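You operate a simulated robot arm through the tools that you are given. There is no shell and no other tool. Be economical: measure what you need, move in short steps, check, and stop when the job is done.

You are at the controls of a simulated robot arm. One attempt, no reset.

JOB
Move the mug on to the coaster and wipe off the coffee stain.
Fine: damp the red cloth on the sponge first; leave it in the green tray. Set down upright: purple mug. What is to be rubbed or washed off counts as gone when no trace of it is left.

The check looks at the end state, three seconds after you hand in, the way a careful person would. Anything else that was tipped, shoved, dropped, spilled or broken makes it a failure. Flat cloth is picked up by pressing the open fingertips on it (5 to 10 N) and closing them slowly along it; thin cloth reads only 2 to 8 mm in the jaws.

ROBOT AND FRAMES
A 6-joint arm with a two-finger parallel gripper, fixed in place. Base frame: the origin is at the foot of the arm, x ahead of it, y to its left, z up; the work surface is at about z = 0.74. Lengths are in m, angles in degrees, forces in N, time in s.
With the tool pointing down near the work surface it reaches from about 0.2 to 0.64 m from the base axis. Its first joint turns from -66.0 to 66.0 degrees. Payload 2.7 kg.
The TCP is the grasp point between the finger pads, 0.023 m short of the fingertips. In the tool frame z runs along the fingers and y along their closing line. Largest opening 0.094 m; finger width 0.038, thickness 0.01; the body of the gripper, 0.054 by 0.096 m, starts 0.039 m behind the TCP.
Orientation is that of the tool frame in the base frame, as a unit quaternion [w, x, y, z]. With the fingers straight down and closing along the base's y, the tool's x points along the base's -x, its y along +y and its z along -z.

CONTROLS
- The arm moves only by the tool servo_tool. Its argument "targets" is a list of rows, each a list of 7 numbers: the shift along the tool's x, y, z in m, then the turn, a rotation vector about the tool's x, y, z in degrees, then the finger opening in m, from 0 to 0.094. In form: [[x, y, z, ax, ay, az, claw], ...]. A call has 1 to 8 rows; each row is the pose to reach, as a shift and turn from the pose commanded when the call began, along the tool's axes at that moment. A row lasts 0.2 s, in which the tool goes at most 0.05 m and 8.6 degrees; a call with a longer step from one row to the next is refused whole, and so is a gripper value outside its range. A pose out of reach is approached as far as the arm can. The call stops where the force on the tool passes 40 N (or 10 N more than at its start, if that is more) or the arm is blocked; 0.2 s more then pass. Each finger travels about 0.045 m/s and halts on what it meets, pressing with about 35 N; the grip force reading is that of the motor and also rises with nothing between the fingers. The clock runs only during rows and for 0.2 s after the last one: add rows that repeat a pose to give the fingers time. The reply holds the time, the measured pose of the TCP, the force on the tool along the base axes, the opening and the grip force, in the units named above and with some noise, with the torque about the TCP (base axes, N m) and any sound that the robot's microphone picked up.
- Cameras (640 x 400 px; columns grow to the right, rows downward): "scene" is fixed at [0.0636, -0.4236, 1.4013]; the picture's right is [0.87, -0.49, 0.00], its down [-0.30, -0.53, -0.80] and it looks along [0.39, 0.69, -0.60] (base axes); focal length 330 px, centre (320, 200). "wrist" rides on the gripper at [0.086, 0.016, -0.075] in the tool frame; the picture's right is [-0.18, 0.98, 0.00], its down [-0.58, -0.11, -0.81] and it looks along [-0.79, -0.15, 0.59] (tool axes); focal length 243 px, centre (320, 200). There is no depth. A picture from a camera that has moved, and an enlarged one, comes with that camera's place and axes in the base frame and with its lens.
- snapshot(camera): a new picture of that camera. The clock stands still meanwhile.
- enlarge(camera, box): a new picture of the part [left, top, right, bottom] of that camera's present view, enlarged. The clock stands still meanwhile.
- hand_in(): hands the job in; it is judged then, once.

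Work in short steps. Places have to be worked out from the pictures, the camera data and where the tool is seen: move nearer, look again, correct. Check each grasp and each placing, and mend what went wrong. You have 120 turns and 68 pictures in all, those below and enlarged ones among them. Open the gripper and draw the arm clear of the work before you hand the job in, unless the task says otherwise; then end with one line.

The tools are called after "Call:" as a command line: name --pt "numbers of a row" for each row, then --argument value for the rest, lists and objects as JSON in quotes. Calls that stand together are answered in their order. servo_tool: Moves the arm, as the interface text tells. Its arguments: {"type":"object","properties":{"targets":{"type":"array","items":{"type":"array","items":{"type":"number"}}}},"required":["targets"]} The other tools are called the same way: snapshot (camera) takes a picture; enlarge (camera, box) takes an enlarged picture of a part of a camera's view; hand_in () hands the job in.

At the start:

```text
clock: 0.0
ee_pos: [0.4557, 0.0145, 1.0906]
ee_rot: [0.0, 0.0, 1.0, 0.0]
force: [-0.7, 0.2, -0.3]
torque: [-0.01, 0.01, -0.03]
gripper_width: 0.0939
grip_force: 0.2
```

scene: 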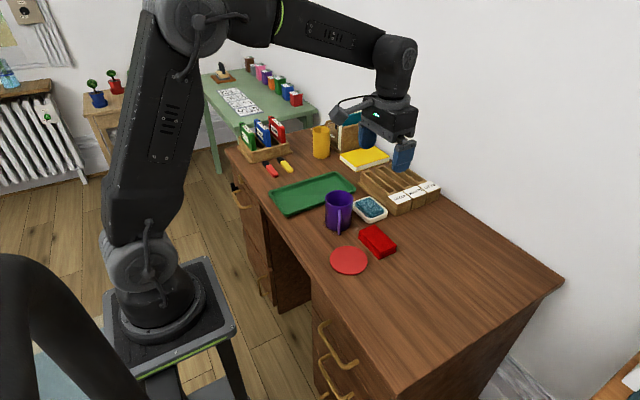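
wrist: 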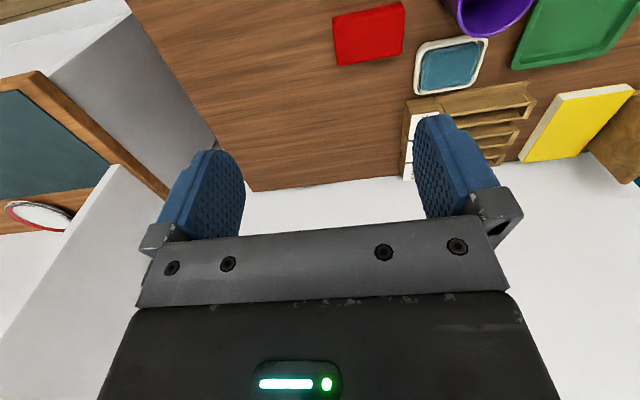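

The scene shows the purple mug, sponge dish, folded red cloth, red coaster and green tray; the stain isn't obvious yet. I enlarge the work area.

Call:
enlarge --camera "scene" --box '[240, 140, 480, 290]'

```text
2.67 times, centred on (360, 215) of scene
camera zoom: at [0.0636, -0.4236, 1.4013], right [0.87, -0.49, 0.0], down [-0.3, -0.53, -0.8], along [0.39, 0.69, -0.6], focal length 881 px, centre (213, 160)
```

zoom: 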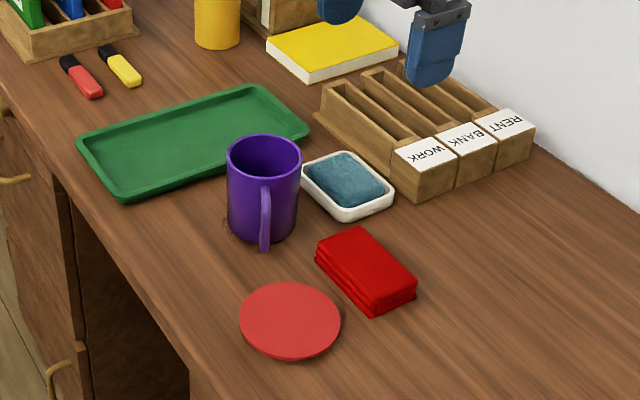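

I place the mug at about (0.484, 0.207), handle towards the scene camera, coaster at (0.428, 0.064), cloth at (0.528, 0.072), and the sponge at (0.594, 0.198). A faint brown mark shows beside or under the mug, so the mug goes first: I move over it and turn 40°.

Call:
servo_tool --pt "-0.0047 0.0322 0.0233 0 0 -6.67 0.094" --pt "-0.0093 0.0643 0.0467 0 0 -13.33 0.094" --pt "-0.014 0.0965 0.07 0 0 -20 0.094" --pt "-0.0187 0.1287 0.0933 0 0 -26.67 0.094" --pt "-0.0233 0.1608 0.1167 0 0 -33.33 0.094" --pt "-0.028 0.193 0.14 0 0 -40 0.094" --pt "-0.028 0.193 0.14 0 0 -40 0.094"

Call:
snapshot --camera "wrist"

Call:
snapshot --camera "scene"

```text
clock: 1.6
ee_pos: [0.4831, 0.2069, 0.9498]
ee_rot: [0.0, -0.343, 0.939, -0.001]
force: [-0.1, 0.9, -0.2]
torque: [0.0, -0.01, 0.0]
gripper_width: 0.0941
grip_force: 0.0
```

```text
64 pictures are left
camera wrist: at [0.4051, 0.1628, 1.0242], right [-0.49, 0.87, 0.0], down [0.51, 0.29, 0.81], along [0.7, 0.4, -0.59], focal length 243 px, centre (320, 200)
```

wrist: 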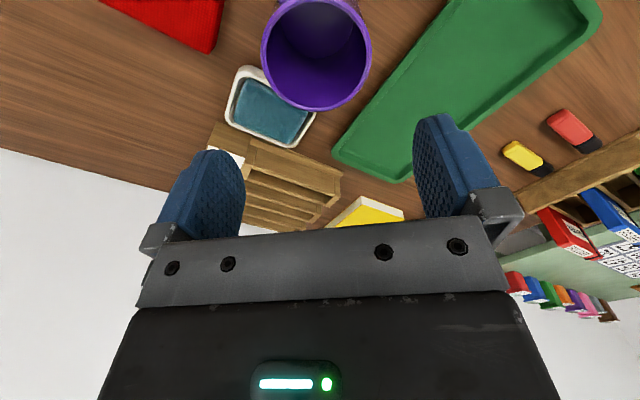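

```text
63 pictures are left
```

scene: 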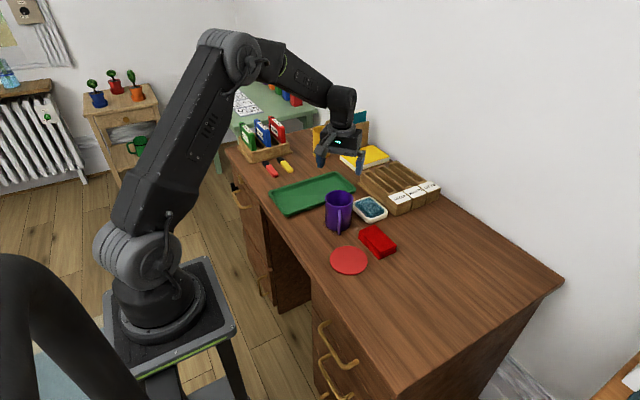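

The wrist view gives a rim diameter of about 0.079, centred within a few mm of the TCP. I lower until the tips are just above the rim, then look.

Call:
servo_tool --pt "0 0 0.03 0 0 0 0.094" --pt "0 0 0.06 0 0 0 0.094" --pt "0 0 0.082 0 0 0 0.094" --pt "0 0 0.082 0 0 0 0.094"

Call:
snapshot --camera "wrist"

Call:
enlarge --camera "scene" --box '[260, 130, 420, 230]'

```text
clock: 2.6
ee_pos: [0.4827, 0.2064, 0.8687]
ee_rot: [0.0, -0.341, 0.94, 0.0]
force: [0.0, -0.6, 0.0]
torque: [0.04, 0.01, -0.02]
gripper_width: 0.0938
grip_force: 0.0
```

```text
62 pictures are left
camera wrist: at [0.4054, 0.1625, 0.9424], right [-0.49, 0.87, 0.0], down [0.52, 0.29, 0.81], along [0.7, 0.4, -0.59], focal length 243 px, centre (320, 200)
```

wrist: 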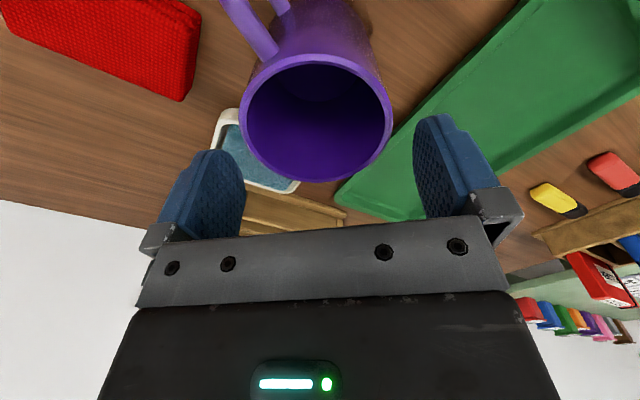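

```text
4.00 times, centred on (340, 180) of scene
camera zoom: at [0.0636, -0.4236, 1.4013], right [0.87, -0.49, 0.0], down [-0.3, -0.53, -0.8], along [0.39, 0.69, -0.6], focal length 1321 px, centre (240, 280)
```

zoom: 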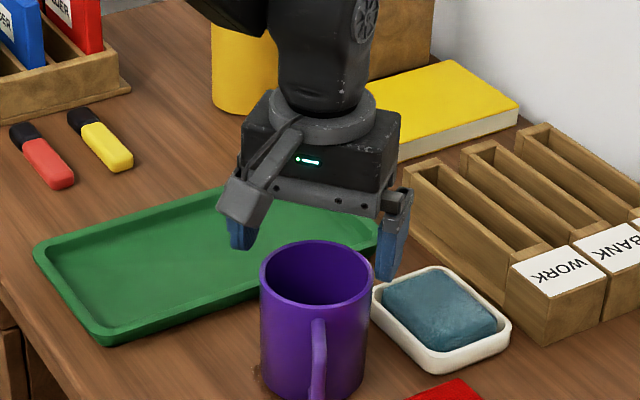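

Rim centre works out to about (0.481, 0.205), under the TCP and centred between the fingers. I descend to z≈0.806 and read the force before closing.

Call:
servo_tool --pt "0 0 0.015 0 0 0 0.094" --pt "0 0 0.03 0 0 0 0.094" --pt "0 0 0.045 0 0 0 0.094" --pt "0 0 0.062 0 0 0 0.094" --pt "0 0 0.062 0 0 0 0.094"

Call:
enlarge --camera "scene" --box '[260, 150, 420, 250]'

Call:
snapshot --camera "wrist"

```text
clock: 3.8
ee_pos: [0.483, 0.2062, 0.8059]
ee_rot: [0.0, -0.341, 0.94, -0.001]
force: [-0.8, -0.9, 0.1]
torque: [-0.02, 0.01, -0.01]
gripper_width: 0.0942
grip_force: 0.1
```

```text
4.00 times, centred on (340, 200) of scene
camera zoom: at [0.0636, -0.4236, 1.4013], right [0.87, -0.49, 0.0], down [-0.3, -0.53, -0.8], along [0.39, 0.69, -0.6], focal length 1321 px, centre (240, 200)
```

zoom: 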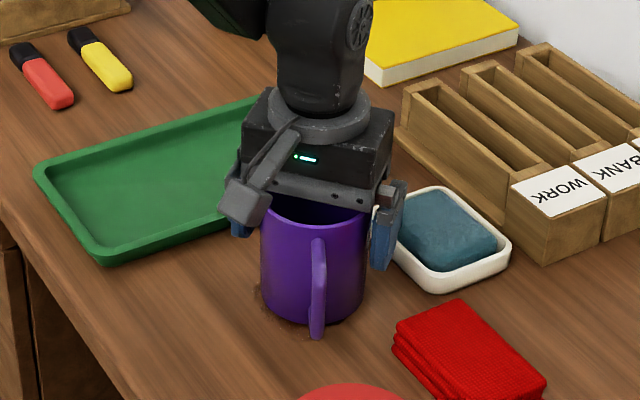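

```text
59 pictures are left
camera wrist: at [0.4056, 0.1625, 0.8807], right [-0.49, 0.87, 0.0], down [0.52, 0.29, 0.81], along [0.7, 0.4, -0.59], focal length 243 px, centre (320, 200)
```

wrist: 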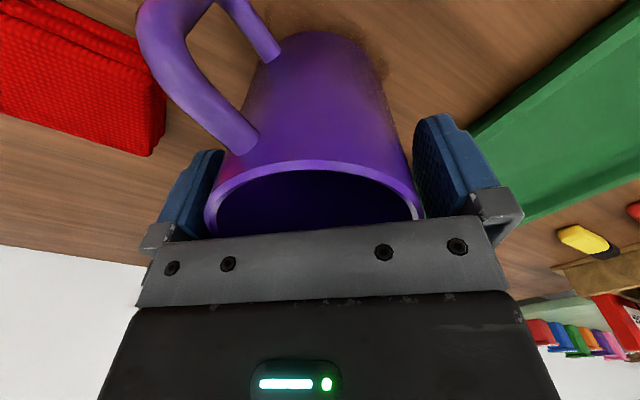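

Fingers straddle the mug with clearance, and a stain shows on the desk at its foot. I close the fingers and hold.

Call:
servo_tool --pt "0 0 0 0 0 0 0.088" --pt "0 0 0 0 0 0 0.082" --pt "0 0 0 0 0 0 0.078" --pt "0 0 0 0 0 0 0.074" --pt "0 0 0 0 0 0 0.07" --pt "0 0 0 0 0 0 0.07"

```text
clock: 5.2
ee_pos: [0.482, 0.2076, 0.8059]
ee_rot: [0.0, -0.342, 0.94, 0.0]
force: [0.1, 0.6, 0.1]
torque: [-0.05, -0.1, 0.0]
gripper_width: 0.0754
grip_force: 35.4
```

Grip is firm at 0.0754 wide. I lift 6 cm and carry the mug level to above the coaster at (0.428, 0.064).

Call:
servo_tool --pt "0 0 -0.02 0 0 0 0.07" --pt "0 0 -0.06 0 0 0 0.07" --pt "0.0267 -0.015 -0.06 0 0 0 0.07" --pt "0.0533 -0.03 -0.06 0 0 0 0.07" --pt "0.08 -0.0449 -0.06 0 0 0 0.07" --pt "0.1066 -0.0598 -0.06 0 0 0 0.07" --pt "0.1333 -0.0748 -0.06 0 0 0 0.07" --pt "0.1333 -0.0748 -0.06 0 0 0 0.07"

Call:
enlarge --camera "scene" --box '[270, 170, 430, 290]'

Call:
snapshot --camera "wrist"

```text
clock: 7.0
ee_pos: [0.4281, 0.0637, 0.8662]
ee_rot: [-0.001, -0.341, 0.94, 0.001]
force: [0.2, 0.3, -2.0]
torque: [0.0, 0.02, 0.0]
gripper_width: 0.0753
grip_force: 35.0
```

```text
3.33 times, centred on (350, 230) of scene
camera zoom: at [0.0636, -0.4236, 1.4013], right [0.87, -0.49, 0.0], down [-0.3, -0.53, -0.8], along [0.39, 0.69, -0.6], focal length 1101 px, centre (220, 100)
```

zoom: 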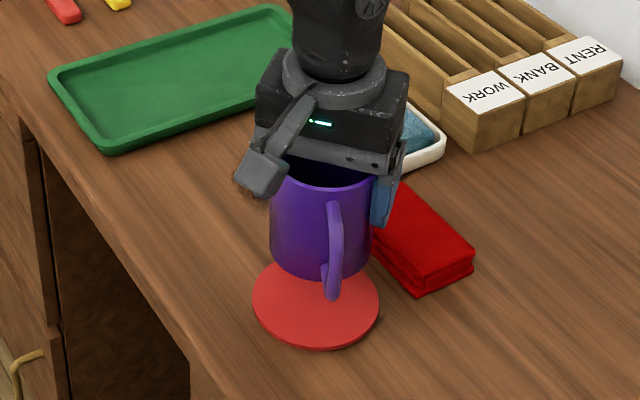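

```text
57 pictures are left
camera wrist: at [0.3511, 0.0195, 0.941], right [-0.49, 0.87, 0.0], down [0.51, 0.29, 0.81], along [0.7, 0.4, -0.59], focal length 243 px, centre (320, 200)
```

wrist: 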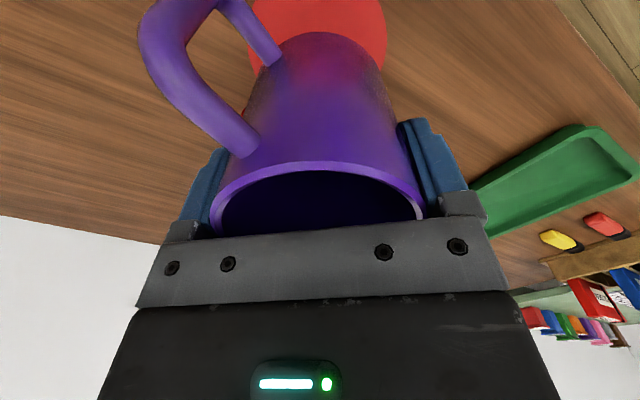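

The mug hangs upright over the coaster, centred within a few mm. I lower to just above where it should touch.

Call:
servo_tool --pt "0 0 0.015 0 0 0 0.07" --pt "0 0 0.03 0 0 0 0.07" --pt "0 0 0.043 0 0 0 0.07" --pt "0 0 0.05 0 0 0 0.07" --pt "0 0 0.05 0 0 0 0.07"

Call:
enlarge --camera "scene" --box '[290, 190, 410, 290]'

Call:
snapshot --camera "wrist"

```text
clock: 8.2
ee_pos: [0.4299, 0.0644, 0.8173]
ee_rot: [0.001, -0.342, 0.94, 0.0]
force: [-5.0, -1.0, 16.0]
torque: [-0.02, 0.48, -0.03]
gripper_width: 0.0753
grip_force: 34.8
```

```text
4.00 times, centred on (350, 240) of scene
camera zoom: at [0.0633, -0.4236, 1.4013], right [0.87, -0.49, 0.0], down [-0.3, -0.53, -0.8], along [0.39, 0.69, -0.6], focal length 1321 px, centre (200, 40)
```

zoom: 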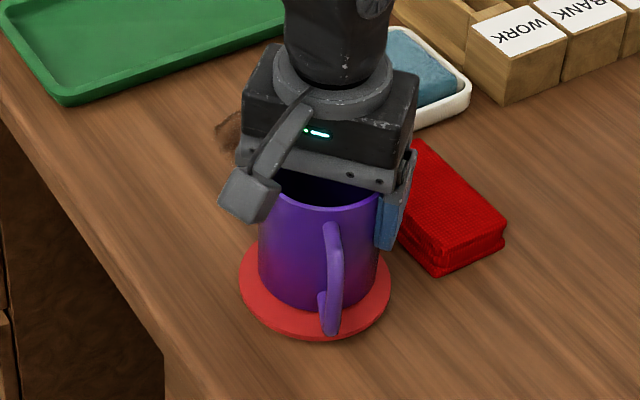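

```text
55 pictures are left
camera wrist: at [0.3518, 0.0197, 0.8916], right [-0.49, 0.87, 0.0], down [0.51, 0.29, 0.81], along [0.7, 0.4, -0.59], focal length 243 px, centre (320, 200)
```

wrist: 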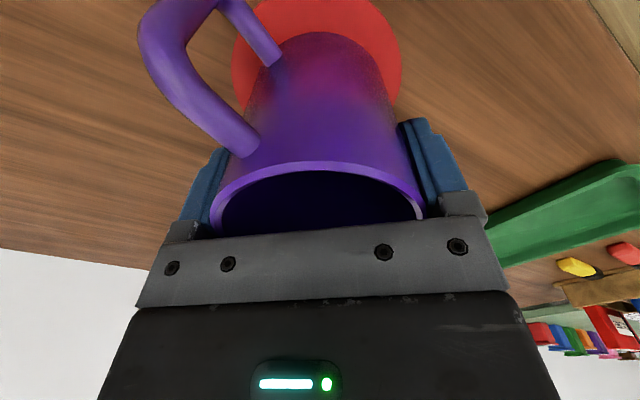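

Contact came at z 0.817 with 16 N, and the mug looks about 6 mm too far back. I lift 8 mm, shift it toward the coaster centre, and set it down gently.

Call:
servo_tool --pt "0 0 -0.01 0 0 0 0.07" --pt "0.0055 -0.0019 -0.01 0 0 0 0.07" --pt "0.0055 -0.0019 -0.006 0 0 0 0.07" --pt "0.0055 -0.0019 -0.003 0 0 0 0.07" --pt "0.0055 -0.0019 -0.002 0 0 0 0.07" --pt "0.0055 -0.0019 -0.002 0 0 0 0.07"

Call:
enlarge --camera "scene" --box '[310, 210, 390, 280]'

```text
clock: 9.6
ee_pos: [0.4264, 0.0577, 0.8185]
ee_rot: [-0.001, -0.342, 0.94, 0.001]
force: [-0.2, -0.2, -2.6]
torque: [0.03, 0.0, -0.03]
gripper_width: 0.0752
grip_force: 35.0
```

```text
5.71 times, centred on (350, 245) of scene
camera zoom: at [0.0637, -0.4236, 1.4013], right [0.87, -0.49, 0.0], down [-0.3, -0.53, -0.8], along [0.39, 0.69, -0.6], focal length 1888 px, centre (149, -57)
```

zoom: 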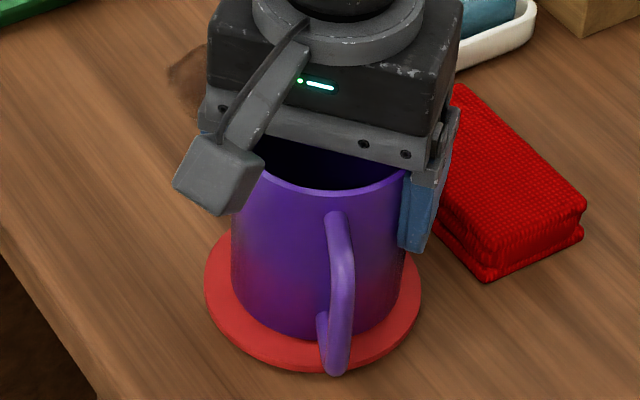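

Now centred but just clear of the coaster. I lower in 1 mm steps until contact.

Call:
servo_tool --pt "0 0 0.001 0 0 0 0.07" --pt "0 0 0.002 0 0 0 0.07" --pt "0 0 0.003 0 0 0 0.07" --pt "0 0 0.003 0 0 0 0.07"

```text
clock: 10.6
ee_pos: [0.427, 0.0601, 0.8164]
ee_rot: [0.002, -0.342, 0.94, 0.0]
force: [-2.7, 0.9, 25.2]
torque: [0.04, -0.03, 0.0]
gripper_width: 0.0755
grip_force: 34.8
```

Mug is seated (25 N). I ease 1 mm, then open the fingers slowly.

Call:
servo_tool --pt "0 0 -0.001 0 0 0 0.07" --pt "0 0 -0.001 0 0 0 0.076" --pt "0 0 -0.001 0 0 0 0.082" --pt "0 0 -0.001 0 0 0 0.088" --pt "0 0 -0.001 0 0 0 0.094" --pt "0 0 -0.001 0 0 0 0.094"

Call:
snapshot --camera "wrist"

```text
clock: 12.0
ee_pos: [0.4259, 0.0584, 0.8151]
ee_rot: [0.0, -0.342, 0.94, 0.0]
force: [0.4, 0.4, 0.9]
torque: [-0.02, 0.0, 0.04]
gripper_width: 0.094
grip_force: 0.1
```

```text
53 pictures are left
camera wrist: at [0.3487, 0.0147, 0.8903], right [-0.49, 0.87, 0.0], down [0.52, 0.29, 0.81], along [0.7, 0.4, -0.59], focal length 243 px, centre (320, 200)
```

wrist: 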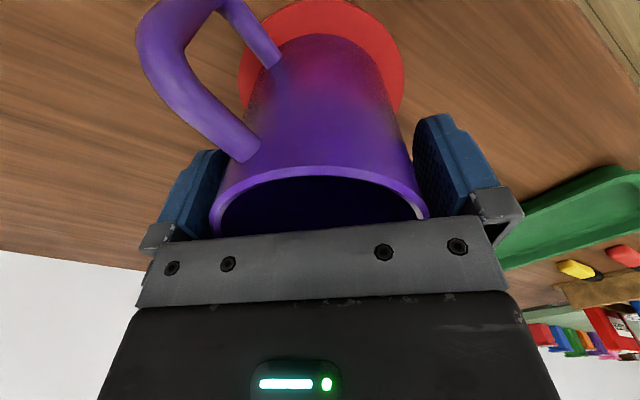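

Both fingers are clear of the mug. I rise straight up 15 cm and look again.

Call:
servo_tool --pt "0 0 -0.02 0 0 0 0.094" --pt "0 0 -0.05 0 0 0 0.094" --pt "0 0 -0.09 0 0 0 0.094" --pt "0 0 -0.13 0 0 0 0.094" --pt "0 0 -0.15 0 0 0 0.094" --pt "0 0 -0.15 0 0 0 0.094"

Call:
enlarge --camera "scene" --box '[260, 160, 420, 280]'

Call:
snapshot --camera "wrist"

```text
clock: 13.4
ee_pos: [0.4264, 0.0595, 0.9665]
ee_rot: [0.0, -0.343, 0.939, 0.0]
force: [0.1, 1.1, 0.1]
torque: [0.0, 0.0, 0.01]
gripper_width: 0.0942
grip_force: 0.0
```

```text
3.33 times, centred on (340, 220) of scene
camera zoom: at [0.0636, -0.4236, 1.4013], right [0.87, -0.49, 0.0], down [-0.3, -0.53, -0.8], along [0.39, 0.69, -0.6], focal length 1101 px, centre (253, 133)
```

zoom: 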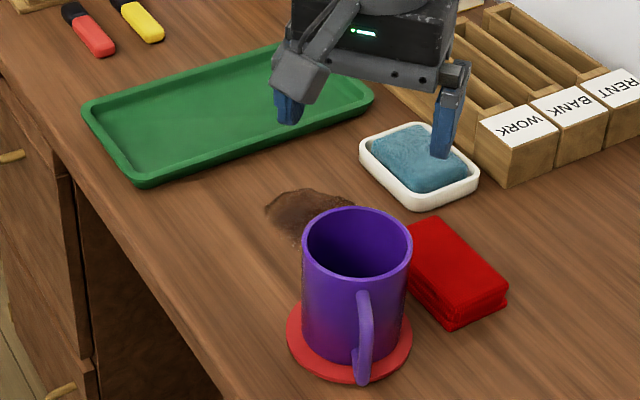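

```text
51 pictures are left
camera wrist: at [0.3486, 0.0154, 1.0415], right [-0.49, 0.87, 0.0], down [0.52, 0.29, 0.81], along [0.7, 0.4, -0.59], focal length 243 px, centre (320, 200)
```

wrist: 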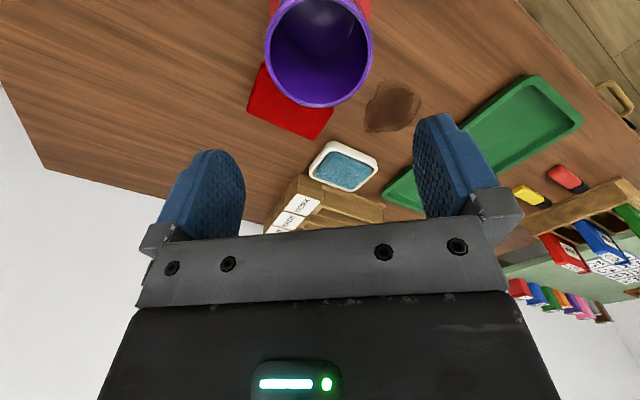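

The mug stands centred on the coaster. The stain covers about x 0.44–0.52, y 0.16–0.25; the cloth spans x 0.498–0.565, y 0.03–0.125 and is about 1.5 cm high. I move over the cloth and turn to yaw −90°, so the camera stays away from the mug.

Call:
servo_tool --pt "-0.0119 -0.007 0 0 0 8.125 0.094" --pt "-0.0239 -0.014 0 0 0 16.25 0.094" --pt "-0.0358 -0.021 0 0 0 24.375 0.094" --pt "-0.0477 -0.028 0 0 0 32.5 0.094" --pt "-0.0596 -0.0349 0 0 0 40.625 0.08" --pt "-0.0716 -0.0419 0 0 0 48.75 0.07" --pt "-0.0835 -0.0489 0 0 0 56.875 0.06" --pt "-0.0954 -0.0559 0 0 0 65 0.05"

Call:
servo_tool --pt "0 0 0 0 0 8.125 0.05" --pt "0 0 0 0 0 16.25 0.05" --pt "0 0 0 0 0 24.375 0.05" --pt "0 0 0 0 0 32.5 0.05" --pt "0 0 0 0 0 40.625 0.05" --pt "0 0 0 0 0 48.75 0.05" --pt "0 0 0 0 0 56.875 0.05" --pt "0 0 0 0 0 65 0.05"

Call:
snapshot --camera "wrist"

Call:
snapshot --camera "scene"

```text
clock: 15.2
ee_pos: [0.5342, 0.0772, 0.9656]
ee_rot: [0.0, 0.218, 0.976, 0.0]
force: [-0.2, 0.6, 0.0]
torque: [-0.02, -0.01, -0.03]
gripper_width: 0.0499
grip_force: 0.1
```

```text
clock: 17.0
ee_pos: [0.5356, 0.0774, 0.9658]
ee_rot: [0.0, 0.708, 0.706, 0.0]
force: [0.2, -0.1, -0.3]
torque: [0.03, 0.0, -0.01]
gripper_width: 0.0499
grip_force: 0.1
```

```text
50 pictures are left
camera wrist: at [0.5507, 0.1629, 1.0405], right [0.98, -0.19, 0.0], down [-0.11, -0.58, 0.81], along [-0.15, -0.79, -0.59], focal length 243 px, centre (320, 200)
```

wrist: 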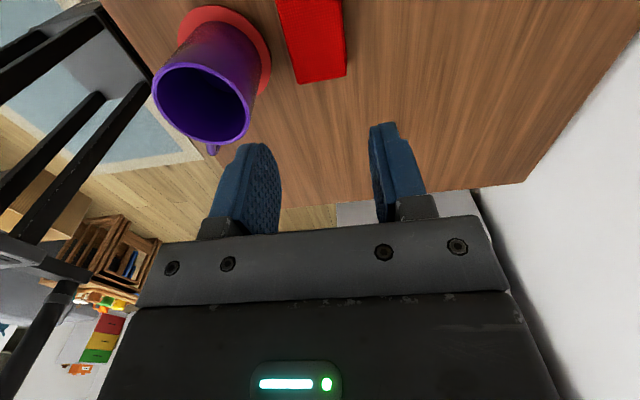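

```text
49 pictures are left
```

scene: 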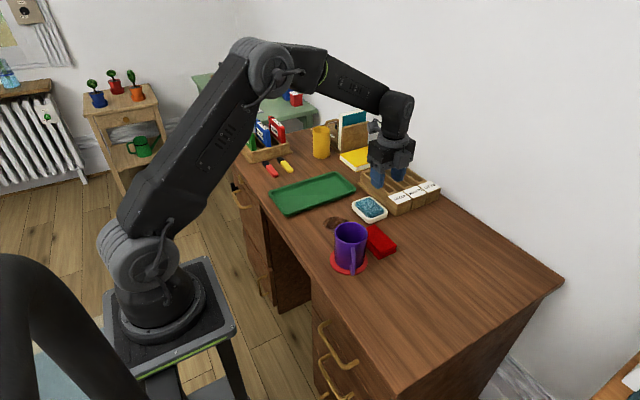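

The cloth centre refines to about (0.529, 0.070). I correct and descend to 2 cm above its top with the fingers 3.5 cm open.

Call:
servo_tool --pt "-0.006 -0.006 0.03 0 0 0 0.045" --pt "-0.006 -0.006 0.07 0 0 0 0.04" --pt "-0.006 -0.006 0.11 0 0 0 0.035" --pt "-0.006 -0.006 0.145 0 0 0 0.035" --pt "-0.006 -0.006 0.163 0 0 0 0.035" --pt "-0.006 -0.006 0.163 0 0 0 0.035"

Call:
enlarge --camera "scene" --box '[310, 180, 430, 280]'

Call:
snapshot --camera "wrist"

```text
clock: 18.4
ee_pos: [0.5302, 0.0704, 0.8023]
ee_rot: [0.0, 0.707, 0.707, 0.0]
force: [0.5, 0.0, 0.6]
torque: [0.0, -0.02, -0.01]
gripper_width: 0.0351
grip_force: 0.1
```

```text
4.00 times, centred on (370, 230) of scene
camera zoom: at [0.0636, -0.4236, 1.4013], right [0.87, -0.49, 0.0], down [-0.3, -0.53, -0.8], along [0.39, 0.69, -0.6], focal length 1321 px, centre (120, 80)
```

zoom: 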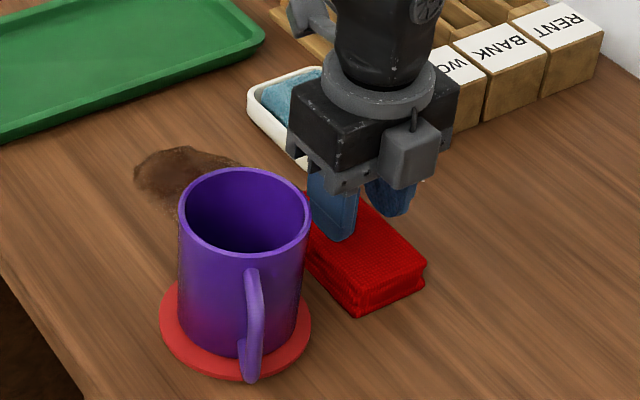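

```text
47 pictures are left
camera wrist: at [0.5449, 0.1558, 0.8769], right [0.98, -0.18, 0.0], down [-0.11, -0.58, 0.81], along [-0.15, -0.79, -0.59], focal length 243 px, centre (320, 200)
```

wrist: 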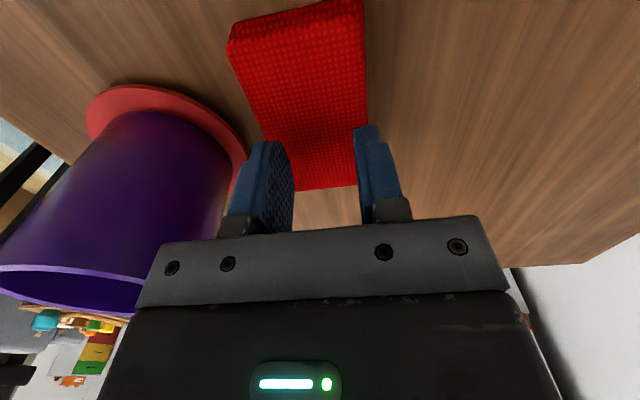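

Fingers are centred over the cloth. I descend slowly toward contact.

Call:
servo_tool --pt "0 0 0.005 0 0 0 0.035" --pt "0 0 0.01 0 0 0 0.035" --pt "0 0 0.015 0 0 0 0.035" --pt "0 0 0.015 0 0 0 0.035"

```text
clock: 19.3
ee_pos: [0.5305, 0.0709, 0.7921]
ee_rot: [0.001, 0.707, 0.707, 0.001]
force: [-2.2, -0.1, 5.3]
torque: [0.02, 0.09, 0.03]
gripper_width: 0.0353
grip_force: 0.4
stopped in row 4: the force on the tool passed its limit at 43 N (the readings are from after the stop); the commanded pose is now the measured one
```

Contact at z 0.792 with about 5 N now, within the wanted range. I close slowly along the cloth.

Call:
servo_tool --pt "0 0 0 0 0 0 0.031" --pt "0 0 0 0 0 0 0.027" --pt "0 0 0 0 0 0 0.023" --pt "0 0 0 0 0 0 0.019" --pt "0 0 0 0 0 0 0.015" --pt "0 0 0 0 0 0 0.011" --pt "0 0 0 0 0 0 0.007" --pt "0 0 0 0 0 0 0.003"

```text
clock: 21.1
ee_pos: [0.5292, 0.0707, 0.7924]
ee_rot: [0.002, 0.708, 0.707, 0.001]
force: [-3.7, -0.4, 18.2]
torque: [0.02, 0.08, 0.03]
gripper_width: 0.0085
grip_force: 6.3
```

Width reads 8.5 mm and cloth is bunching. I close fully, hold, and look.

Call:
servo_tool --pt "0 0 0 0 0 0 0.0" --pt "0 0 0 0 0 0 0.0" --pt "0 0 0 0 0 0 0.0"

Call:
enlarge --camera "scene" --box '[310, 180, 430, 280]'

```text
clock: 21.9
ee_pos: [0.5307, 0.0709, 0.7932]
ee_rot: [0.002, 0.707, 0.707, 0.002]
force: [-1.1, 1.6, 19.4]
torque: [0.05, 0.07, -0.02]
gripper_width: 0.0
grip_force: 35.0
```

```text
4.00 times, centred on (370, 230) of scene
camera zoom: at [0.0632, -0.4236, 1.4013], right [0.87, -0.49, 0.0], down [-0.3, -0.53, -0.8], along [0.39, 0.69, -0.6], focal length 1321 px, centre (120, 80)
```

zoom: 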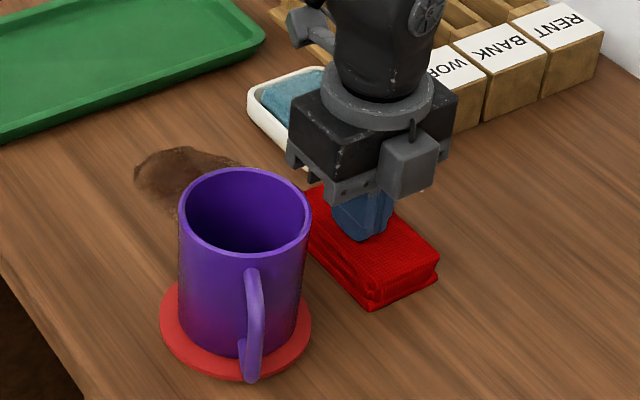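

The jaws read 0.0, so they slid over the top without catching any cloth. I open a little, lift 4 cm, and look at how the cloth lies.

Call:
servo_tool --pt "0 0 -0.01 0 0 0 0.0" --pt "0 0 -0.04 0 0 0 0.02" --pt "0 0 -0.07 0 0 0 0.04" --pt "0 0 -0.07 0 0 0 0.05"

Call:
enlarge --camera "scene" --box '[350, 210, 410, 270]'

Call:
snapshot --camera "wrist"

```text
clock: 22.9
ee_pos: [0.5297, 0.071, 0.8611]
ee_rot: [0.0, 0.706, 0.708, 0.0]
force: [-0.1, 1.1, -0.9]
torque: [0.02, 0.0, 0.01]
gripper_width: 0.0502
grip_force: 0.0
```

```text
6.67 times, centred on (380, 240) of scene
camera zoom: at [0.0636, -0.4236, 1.4013], right [0.87, -0.49, 0.0], down [-0.3, -0.53, -0.8], along [0.39, 0.69, -0.6], focal length 2202 px, centre (-80, -67)
```

zoom: 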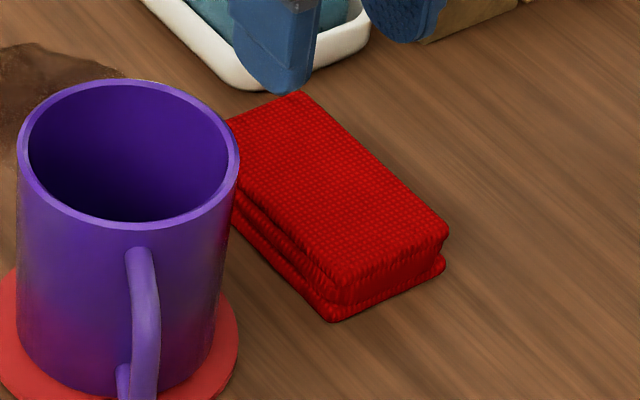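

```text
44 pictures are left
camera wrist: at [0.5455, 0.1567, 0.9363], right [0.98, -0.18, 0.0], down [-0.11, -0.58, 0.81], along [-0.15, -0.79, -0.59], focal length 243 px, centre (320, 200)
```

wrist: 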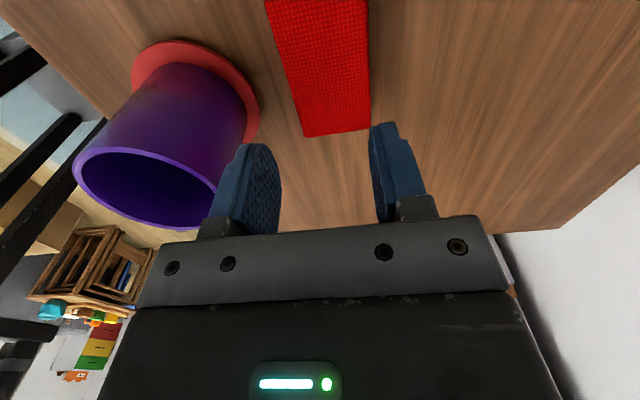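

The folded cloth is a stack about 6 × 10 cm and 2 cm high, centred at (0.533, 0.072). It's thick enough to grip as a block across its 6 cm width, so I open to 8.4 cm and go down beside it, stopping partway to check.

Call:
servo_tool --pt "0.007 0.004 0 0 0 0 0.06" --pt "0.007 0.004 0.0 0 0 0 0.075" --pt "0.007 0.004 0.02 0 0 0 0.084" --pt "0.007 0.004 0.045 0 0 0 0.084" --pt "0.007 0.004 0.06 0 0 0 0.084" --pt "0.007 0.004 0.06 0 0 0 0.084"

Call:
snapshot --camera "wrist"

Call:
enlarge --camera "scene" --box '[330, 190, 430, 270]'

```text
clock: 24.3
ee_pos: [0.5339, 0.0786, 0.8022]
ee_rot: [0.0, 0.707, 0.707, 0.001]
force: [0.4, 0.4, 0.4]
torque: [0.02, 0.0, 0.02]
gripper_width: 0.0841
grip_force: 0.1
```

```text
43 pictures are left
camera wrist: at [0.5495, 0.1636, 0.8766], right [0.98, -0.18, 0.0], down [-0.11, -0.58, 0.81], along [-0.15, -0.79, -0.59], focal length 243 px, centre (320, 200)
```

wrist: 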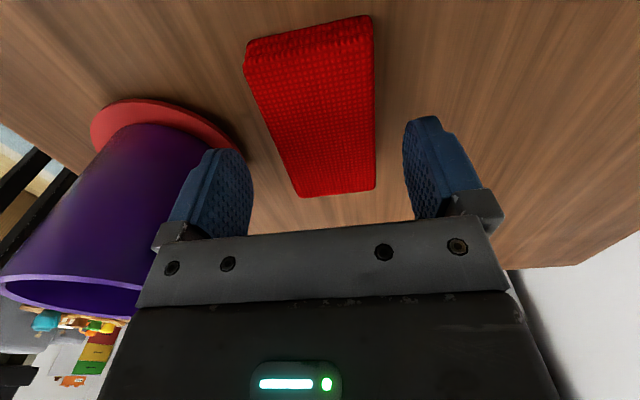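

```text
5.00 times, centred on (380, 230) of scene
camera zoom: at [0.0636, -0.4236, 1.4013], right [0.87, -0.49, 0.0], down [-0.3, -0.53, -0.8], along [0.39, 0.69, -0.6], focal length 1652 px, centre (20, 50)
```

zoom: 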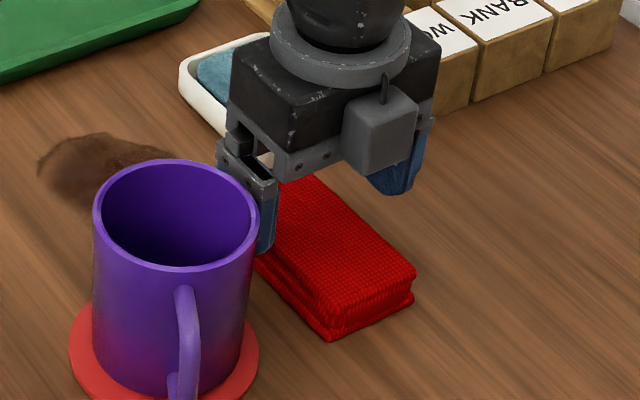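

The fingers straddle the cloth and clear the mug and coaster. I go down a further 26 mm in small steps.

Call:
servo_tool --pt "0 0 0.008 0 0 0 0.084" --pt "0 0 0.016 0 0 0 0.084" --pt "0 0 0.022 0 0 0 0.084" --pt "0 0 0.026 0 0 0 0.084" --pt "0 0 0.026 0 0 0 0.084"

```text
clock: 25.5
ee_pos: [0.5332, 0.0768, 0.7769]
ee_rot: [0.0, 0.707, 0.707, 0.0]
force: [-0.3, -0.6, 0.3]
torque: [0.03, -0.01, 0.01]
gripper_width: 0.084
grip_force: 0.1
```

Free descent, tips at about 0.754. I close slowly onto the sides of the stack.

Call:
servo_tool --pt "0 0 0 0 0 0 0.078" --pt "0 0 0 0 0 0 0.072" --pt "0 0 0 0 0 0 0.066" --pt "0 0 0 0 0 0 0.06" --pt "0 0 0 0 0 0 0.055" --pt "0 0 0 0 0 0 0.05" --pt "0 0 0 0 0 0 0.045" --pt "0 0 0 0 0 0 0.04"

Call:
enlarge --camera "scene" --box '[330, 190, 430, 270]'

Call:
snapshot --camera "wrist"

```text
clock: 27.3
ee_pos: [0.5344, 0.0795, 0.7761]
ee_rot: [0.0, 0.707, 0.707, 0.0]
force: [0.1, -0.4, 0.9]
torque: [0.0, -0.02, 0.0]
gripper_width: 0.0606
grip_force: 34.8
```

```text
5.00 times, centred on (380, 230) of scene
camera zoom: at [0.0636, -0.4236, 1.4013], right [0.87, -0.49, 0.0], down [-0.3, -0.53, -0.8], along [0.39, 0.69, -0.6], focal length 1652 px, centre (20, 50)
```

zoom: 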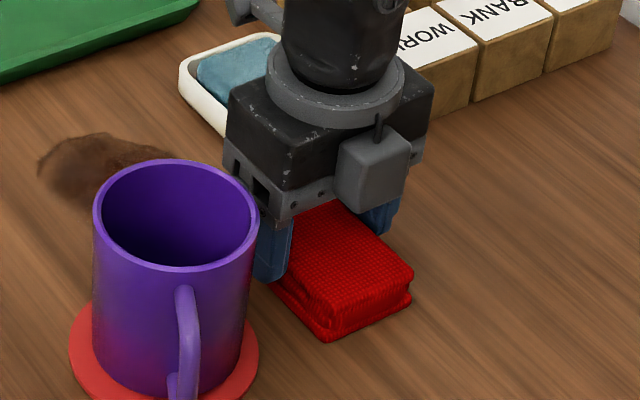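

```text
40 pictures are left
camera wrist: at [0.5495, 0.1633, 0.8509], right [0.98, -0.18, 0.0], down [-0.11, -0.58, 0.81], along [-0.15, -0.79, -0.59], focal length 243 px, centre (320, 200)
```

wrist: 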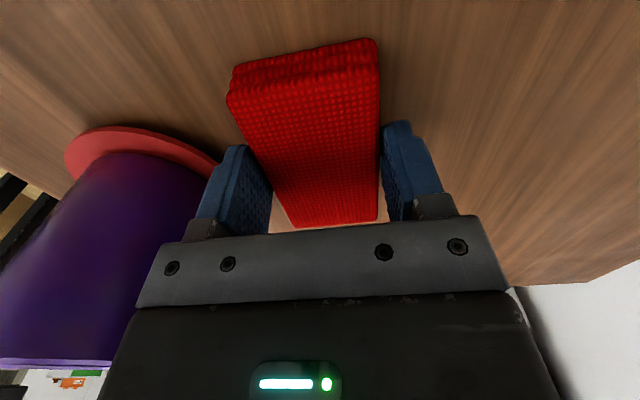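

The block is gripped at 6.06 cm with 35 N. I lift 6 cm and check that all layers come along.

Call:
servo_tool --pt "0 0 -0.01 0 0 0 0.04" --pt "0 0 -0.03 0 0 0 0.04" --pt "0 0 -0.06 0 0 0 0.04" --pt "0 0 -0.06 0 0 0 0.04"

Call:
enlarge --camera "scene" --box '[330, 180, 430, 270]'

Call:
snapshot --camera "wrist"

```text
clock: 28.3
ee_pos: [0.5347, 0.079, 0.8367]
ee_rot: [0.0, 0.707, 0.708, 0.0]
force: [0.4, 0.1, -0.5]
torque: [0.04, 0.0, -0.02]
gripper_width: 0.061
grip_force: 34.8
```

```text
4.44 times, centred on (380, 225) of scene
camera zoom: at [0.0636, -0.4236, 1.4013], right [0.87, -0.49, 0.0], down [-0.3, -0.53, -0.8], along [0.39, 0.69, -0.6], focal length 1468 px, centre (53, 89)
```

zoom: 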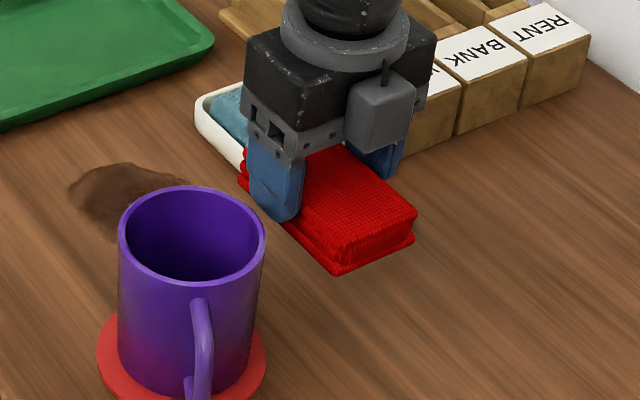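

```text
38 pictures are left
camera wrist: at [0.5494, 0.164, 0.9113], right [0.98, -0.18, 0.0], down [-0.11, -0.58, 0.81], along [-0.15, -0.79, -0.59], focal length 243 px, centre (320, 200)
```

wrist: 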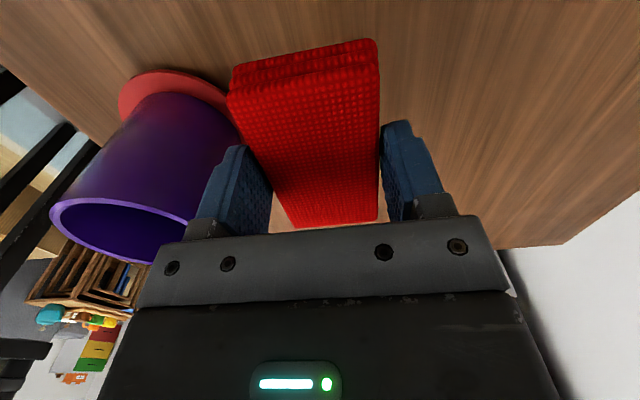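

The whole stack lifted cleanly. The sponge dish centre is about (0.598, 0.203); I move to (0.592, 0.205) above it and look.

Call:
servo_tool --pt "0 0 -0.015 0 0 0 0.04" --pt "0.0315 0.0145 -0.015 0 0 0 0.04" --pt "0.063 0.029 -0.015 0 0 0 0.04" --pt "0.0945 0.0435 -0.015 0 0 0 0.04" --pt "0.126 0.0575 -0.015 0 0 0 0.04" --pt "0.126 0.0575 -0.015 0 0 0 0.04"

Call:
enlarge --camera "scene" --box '[320, 140, 440, 240]'

Call:
snapshot --camera "wrist"

```text
clock: 29.7
ee_pos: [0.5921, 0.2043, 0.8503]
ee_rot: [0.001, 0.707, 0.707, 0.0]
force: [0.2, 0.0, -1.4]
torque: [-0.02, 0.0, 0.01]
gripper_width: 0.0611
grip_force: 34.9
```

```text
4.00 times, centred on (380, 190) of scene
camera zoom: at [0.0636, -0.4236, 1.4013], right [0.87, -0.49, 0.0], down [-0.3, -0.53, -0.8], along [0.39, 0.69, -0.6], focal length 1321 px, centre (80, 240)
```

zoom: 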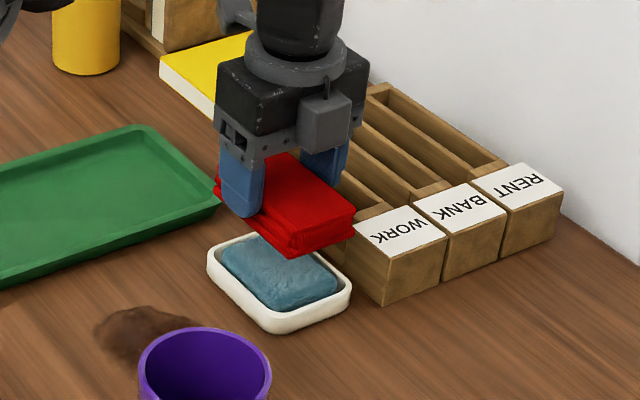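

```text
36 pictures are left
camera wrist: at [0.6066, 0.2897, 0.9252], right [0.98, -0.18, 0.0], down [-0.11, -0.58, 0.81], along [-0.15, -0.79, -0.59], focal length 243 px, centre (320, 200)
```

wrist: 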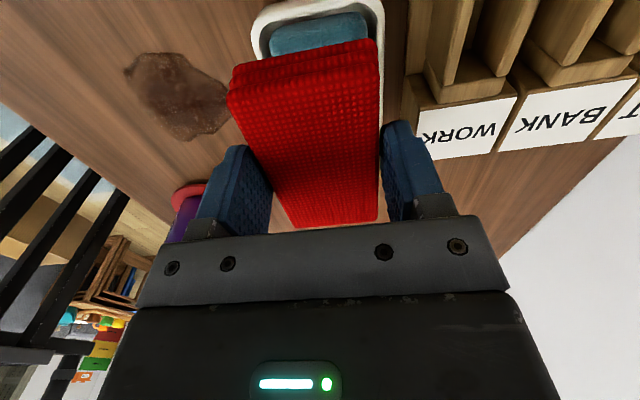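

The cloth sits right over the sponge (centre about (0.590, 0.193)). I descend toward contact.

Call:
servo_tool --pt "0 0 0.015 0 0 0 0.04" --pt "0 0 0.03 0 0 0 0.04" --pt "0 0 0.038 0 0 0 0.04" --pt "0 0 0.042 0 0 0 0.04" --pt "0 0 0.042 0 0 0 0.04"

```text
clock: 30.9
ee_pos: [0.5923, 0.2048, 0.8096]
ee_rot: [0.0, 0.707, 0.707, 0.0]
force: [-0.5, -0.8, -1.2]
torque: [0.01, 0.01, -0.01]
gripper_width: 0.0609
grip_force: 34.8
```

No contact yet at 0.8096; I step further down in 2 mm steps.

Call:
servo_tool --pt "0 0 0.002 0 0 0 0.04" --pt "0 0 0.004 0 0 0 0.04" --pt "0 0 0.006 0 0 0 0.04" --pt "0 0 0.008 0 0 0 0.04"

```text
clock: 31.9
ee_pos: [0.5933, 0.2039, 0.8046]
ee_rot: [0.002, 0.708, 0.707, 0.002]
force: [-12.3, -3.6, 30.2]
torque: [-0.37, 0.85, -0.03]
gripper_width: 0.0608
grip_force: 35.3
```

Pressed on the sponge with 30 N. I ease off a bit, hold a second, then lift and look for darkening of the cloth.

Call:
servo_tool --pt "0 0 -0.001 0 0 0 0.04" --pt "0 0 -0.001 0 0 0 0.04" --pt "0 0 -0.001 0 0 0 0.04" --pt "0 0 -0.001 0 0 0 0.04" --pt "0 0 -0.02 0 0 0 0.04" --pt "0 0 -0.05 0 0 0 0.04" --pt "0 0 -0.05 0 0 0 0.04"

Call:
enlarge --camera "scene" --box '[320, 140, 440, 240]'

Call:
snapshot --camera "wrist"

```text
clock: 33.5
ee_pos: [0.5901, 0.2028, 0.8504]
ee_rot: [0.0, 0.707, 0.707, -0.003]
force: [-0.4, 0.8, -0.2]
torque: [-0.01, -0.01, -0.02]
gripper_width: 0.0606
grip_force: 34.7
```

```text
4.00 times, centred on (380, 190) of scene
camera zoom: at [0.0636, -0.4236, 1.4013], right [0.87, -0.49, 0.0], down [-0.3, -0.53, -0.8], along [0.39, 0.69, -0.6], focal length 1321 px, centre (80, 240)
```

zoom: 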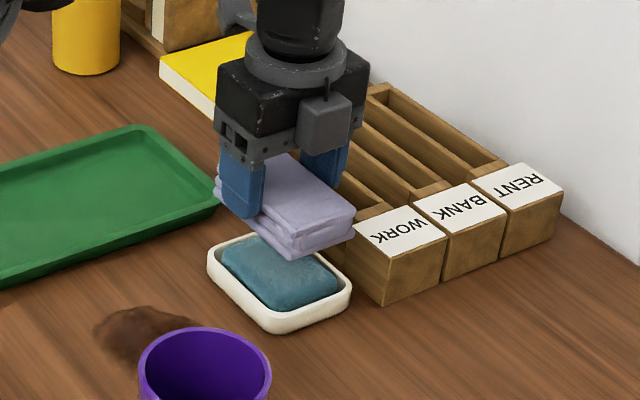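

```text
34 pictures are left
camera wrist: at [0.6062, 0.2888, 0.9247], right [0.98, -0.18, 0.0], down [-0.11, -0.58, 0.81], along [-0.15, -0.79, -0.59], focal length 243 px, centre (320, 200)
```

wrist: 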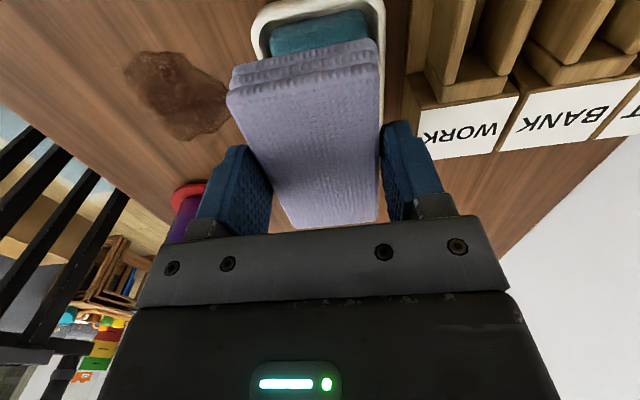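

The cloth now shows pale lavender all over after pressing, evidently how damp cloth renders here; the grip is unchanged. The stain spans x 0.435–0.513, y 0.158–0.238. I carry the cloth over its near edge and lower to just above the desk.

Call:
servo_tool --pt "0.001 -0.035 0 0 0 0 0.04" --pt "0.002 -0.07 0 0 0 0 0.04" --pt "0.003 -0.105 0 0 0 0 0.04" --pt "0.003 -0.135 0 0 0 0 0.04" --pt "0.003 -0.135 0.03 0 0 0 0.04" --pt "0.003 -0.135 0.055 0 0 0 0.04" --pt "0.003 -0.135 0.066 0 0 0 0.04" --pt "0.003 -0.135 0.066 0 0 0 0.04"

Call:
enlarge --camera "scene" --box '[280, 150, 400, 250]'

```text
clock: 35.3
ee_pos: [0.4561, 0.2067, 0.7863]
ee_rot: [0.0, 0.707, 0.708, 0.0]
force: [-0.5, -0.5, -0.4]
torque: [-0.03, 0.02, 0.0]
gripper_width: 0.061
grip_force: 35.0
```

```text
4.00 times, centred on (340, 200) of scene
camera zoom: at [0.0636, -0.4236, 1.4013], right [0.87, -0.49, 0.0], down [-0.3, -0.53, -0.8], along [0.39, 0.69, -0.6], focal length 1321 px, centre (240, 200)
```

zoom: 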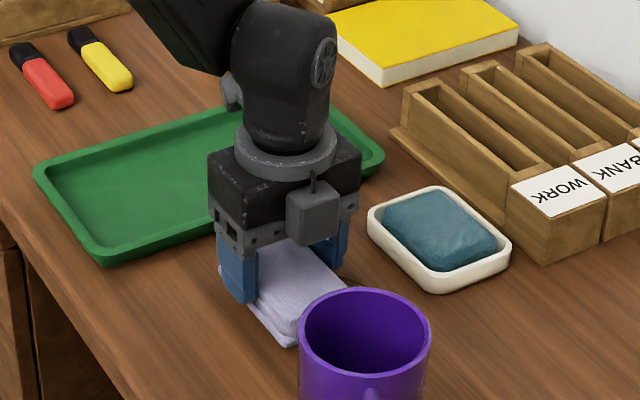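

The cloth is over the near side of the stain and clear of the mug. I step down until it presses lightly.

Call:
servo_tool --pt "0 0 0.003 0 0 0 0.04" --pt "0 0 0.006 0 0 0 0.04" --pt "0 0 0.008 0 0 0 0.04" --pt "0 0 0.009 0 0 0 0.04"

```text
clock: 36.3
ee_pos: [0.4557, 0.2066, 0.7757]
ee_rot: [0.0, 0.707, 0.707, 0.001]
force: [-1.0, 0.3, -0.4]
torque: [0.03, 0.02, 0.0]
gripper_width: 0.061
grip_force: 35.5
```

Call:
servo_tool --pt "0 0 0.001 0 0 0 0.04" --pt "0 0 0.002 0 0 0 0.04" --pt "0 0 0.003 0 0 0 0.04" --pt "0 0 0.003 0 0 0 0.04"

```text
clock: 37.2
ee_pos: [0.4578, 0.2066, 0.7755]
ee_rot: [0.001, 0.706, 0.708, 0.001]
force: [0.0, -0.3, 4.1]
torque: [0.05, 0.11, 0.06]
gripper_width: 0.0609
grip_force: 35.5
stopped in row 4: the force on the tool passed its limit at 42 N (the readings are from after the stop); the commanded pose is now the measured one
```

Contact is stiff: the call stopped and now reads 4 N. I begin rubbing strokes in x at this height, pressed half a millimetre more.

Call:
servo_tool --pt "0 0.01 0.0005 0 0 0 0.04" --pt "0 0.02 0.0005 0 0 0 0.04" --pt "0 0.03 0.0005 0 0 0 0.04" --pt "0 0.042 0.0005 0 0 0 0.04" --pt "0 0.03 0.0005 0 0 0 0.04" --pt "0 0.015 0.0005 0 0 0 0.04" --pt "0 0 0.0005 0 0 0 0.04" --pt "0 -0.01 0.0005 0 0 0 0.04"

```text
clock: 39.0
ee_pos: [0.4472, 0.2082, 0.7773]
ee_rot: [0.002, 0.707, 0.707, 0.002]
force: [8.4, -0.3, 16.1]
torque: [-0.09, -0.09, 0.02]
gripper_width: 0.0608
grip_force: 34.9
```

16 N normal with matching friction, so it is rubbing. I make more strokes, offset in y, to cover the edges.

Call:
servo_tool --pt "0.012 0.0 0 0 0 0 0.04" --pt "0.012 0.018 0 0 0 0 0.04" --pt "0.012 0.036 0 0 0 0 0.04" --pt "0.012 0.052 0 0 0 0 0.04" --pt "-0.012 0.052 0 0 0 0 0.04" --pt "-0.012 0.035 0 0 0 0 0.04" --pt "-0.012 0.017 0 0 0 0 0.04" --pt "-0.012 0.0 0 0 0 0 0.04"

Call:
servo_tool --pt "0.012 0.0 0 0 0 0 0.04" --pt "0.012 0.018 0 0 0 0 0.04" --pt "0.012 0.036 0 0 0 0 0.04" --pt "0.012 0.052 0 0 0 0 0.04" --pt "0.012 0.052 -0.01 0 0 0 0.04" --pt "0.012 0.052 -0.05 0 0 0 0.04" --pt "0.012 0.08 -0.08 0 0 0 0.04" --pt "0.012 0.12 -0.08 0 0 0 0.04"

Call:
enlarge --camera "scene" --box '[280, 150, 400, 250]'

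Call:
snapshot --camera "wrist"

```text
clock: 40.8
ee_pos: [0.4477, 0.1956, 0.7759]
ee_rot: [0.001, 0.707, 0.707, 0.003]
force: [8.6, -0.7, 15.0]
torque: [-0.15, 0.17, 0.08]
gripper_width: 0.0608
grip_force: 35.0
```

```text
clock: 42.6
ee_pos: [0.5671, 0.2073, 0.8559]
ee_rot: [0.0, 0.707, 0.707, 0.001]
force: [-0.1, 0.7, -0.2]
torque: [0.02, -0.02, -0.02]
gripper_width: 0.0606
grip_force: 35.2
```

```text
4.00 times, centred on (340, 200) of scene
camera zoom: at [0.0636, -0.4236, 1.4013], right [0.87, -0.49, 0.0], down [-0.3, -0.53, -0.8], along [0.39, 0.69, -0.6], focal length 1321 px, centre (240, 200)
```

zoom: 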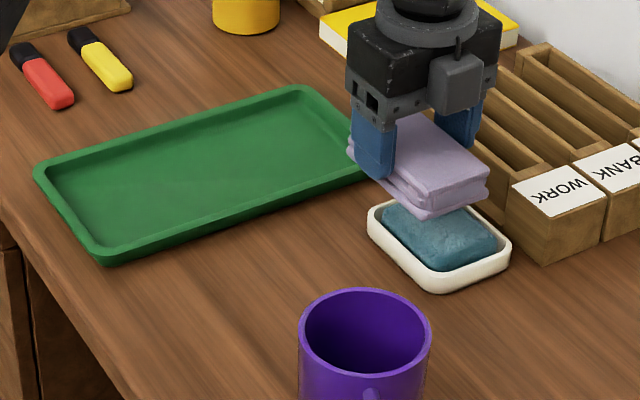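

```text
31 pictures are left
camera wrist: at [0.5834, 0.292, 0.9303], right [0.98, -0.18, 0.0], down [-0.11, -0.58, 0.81], along [-0.15, -0.79, -0.59], focal length 243 px, centre (320, 200)
```

wrist: 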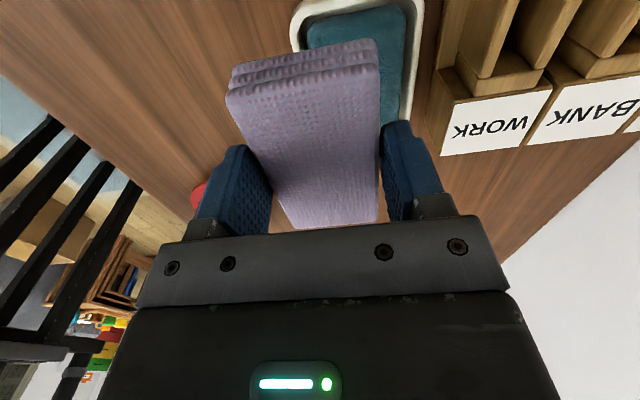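

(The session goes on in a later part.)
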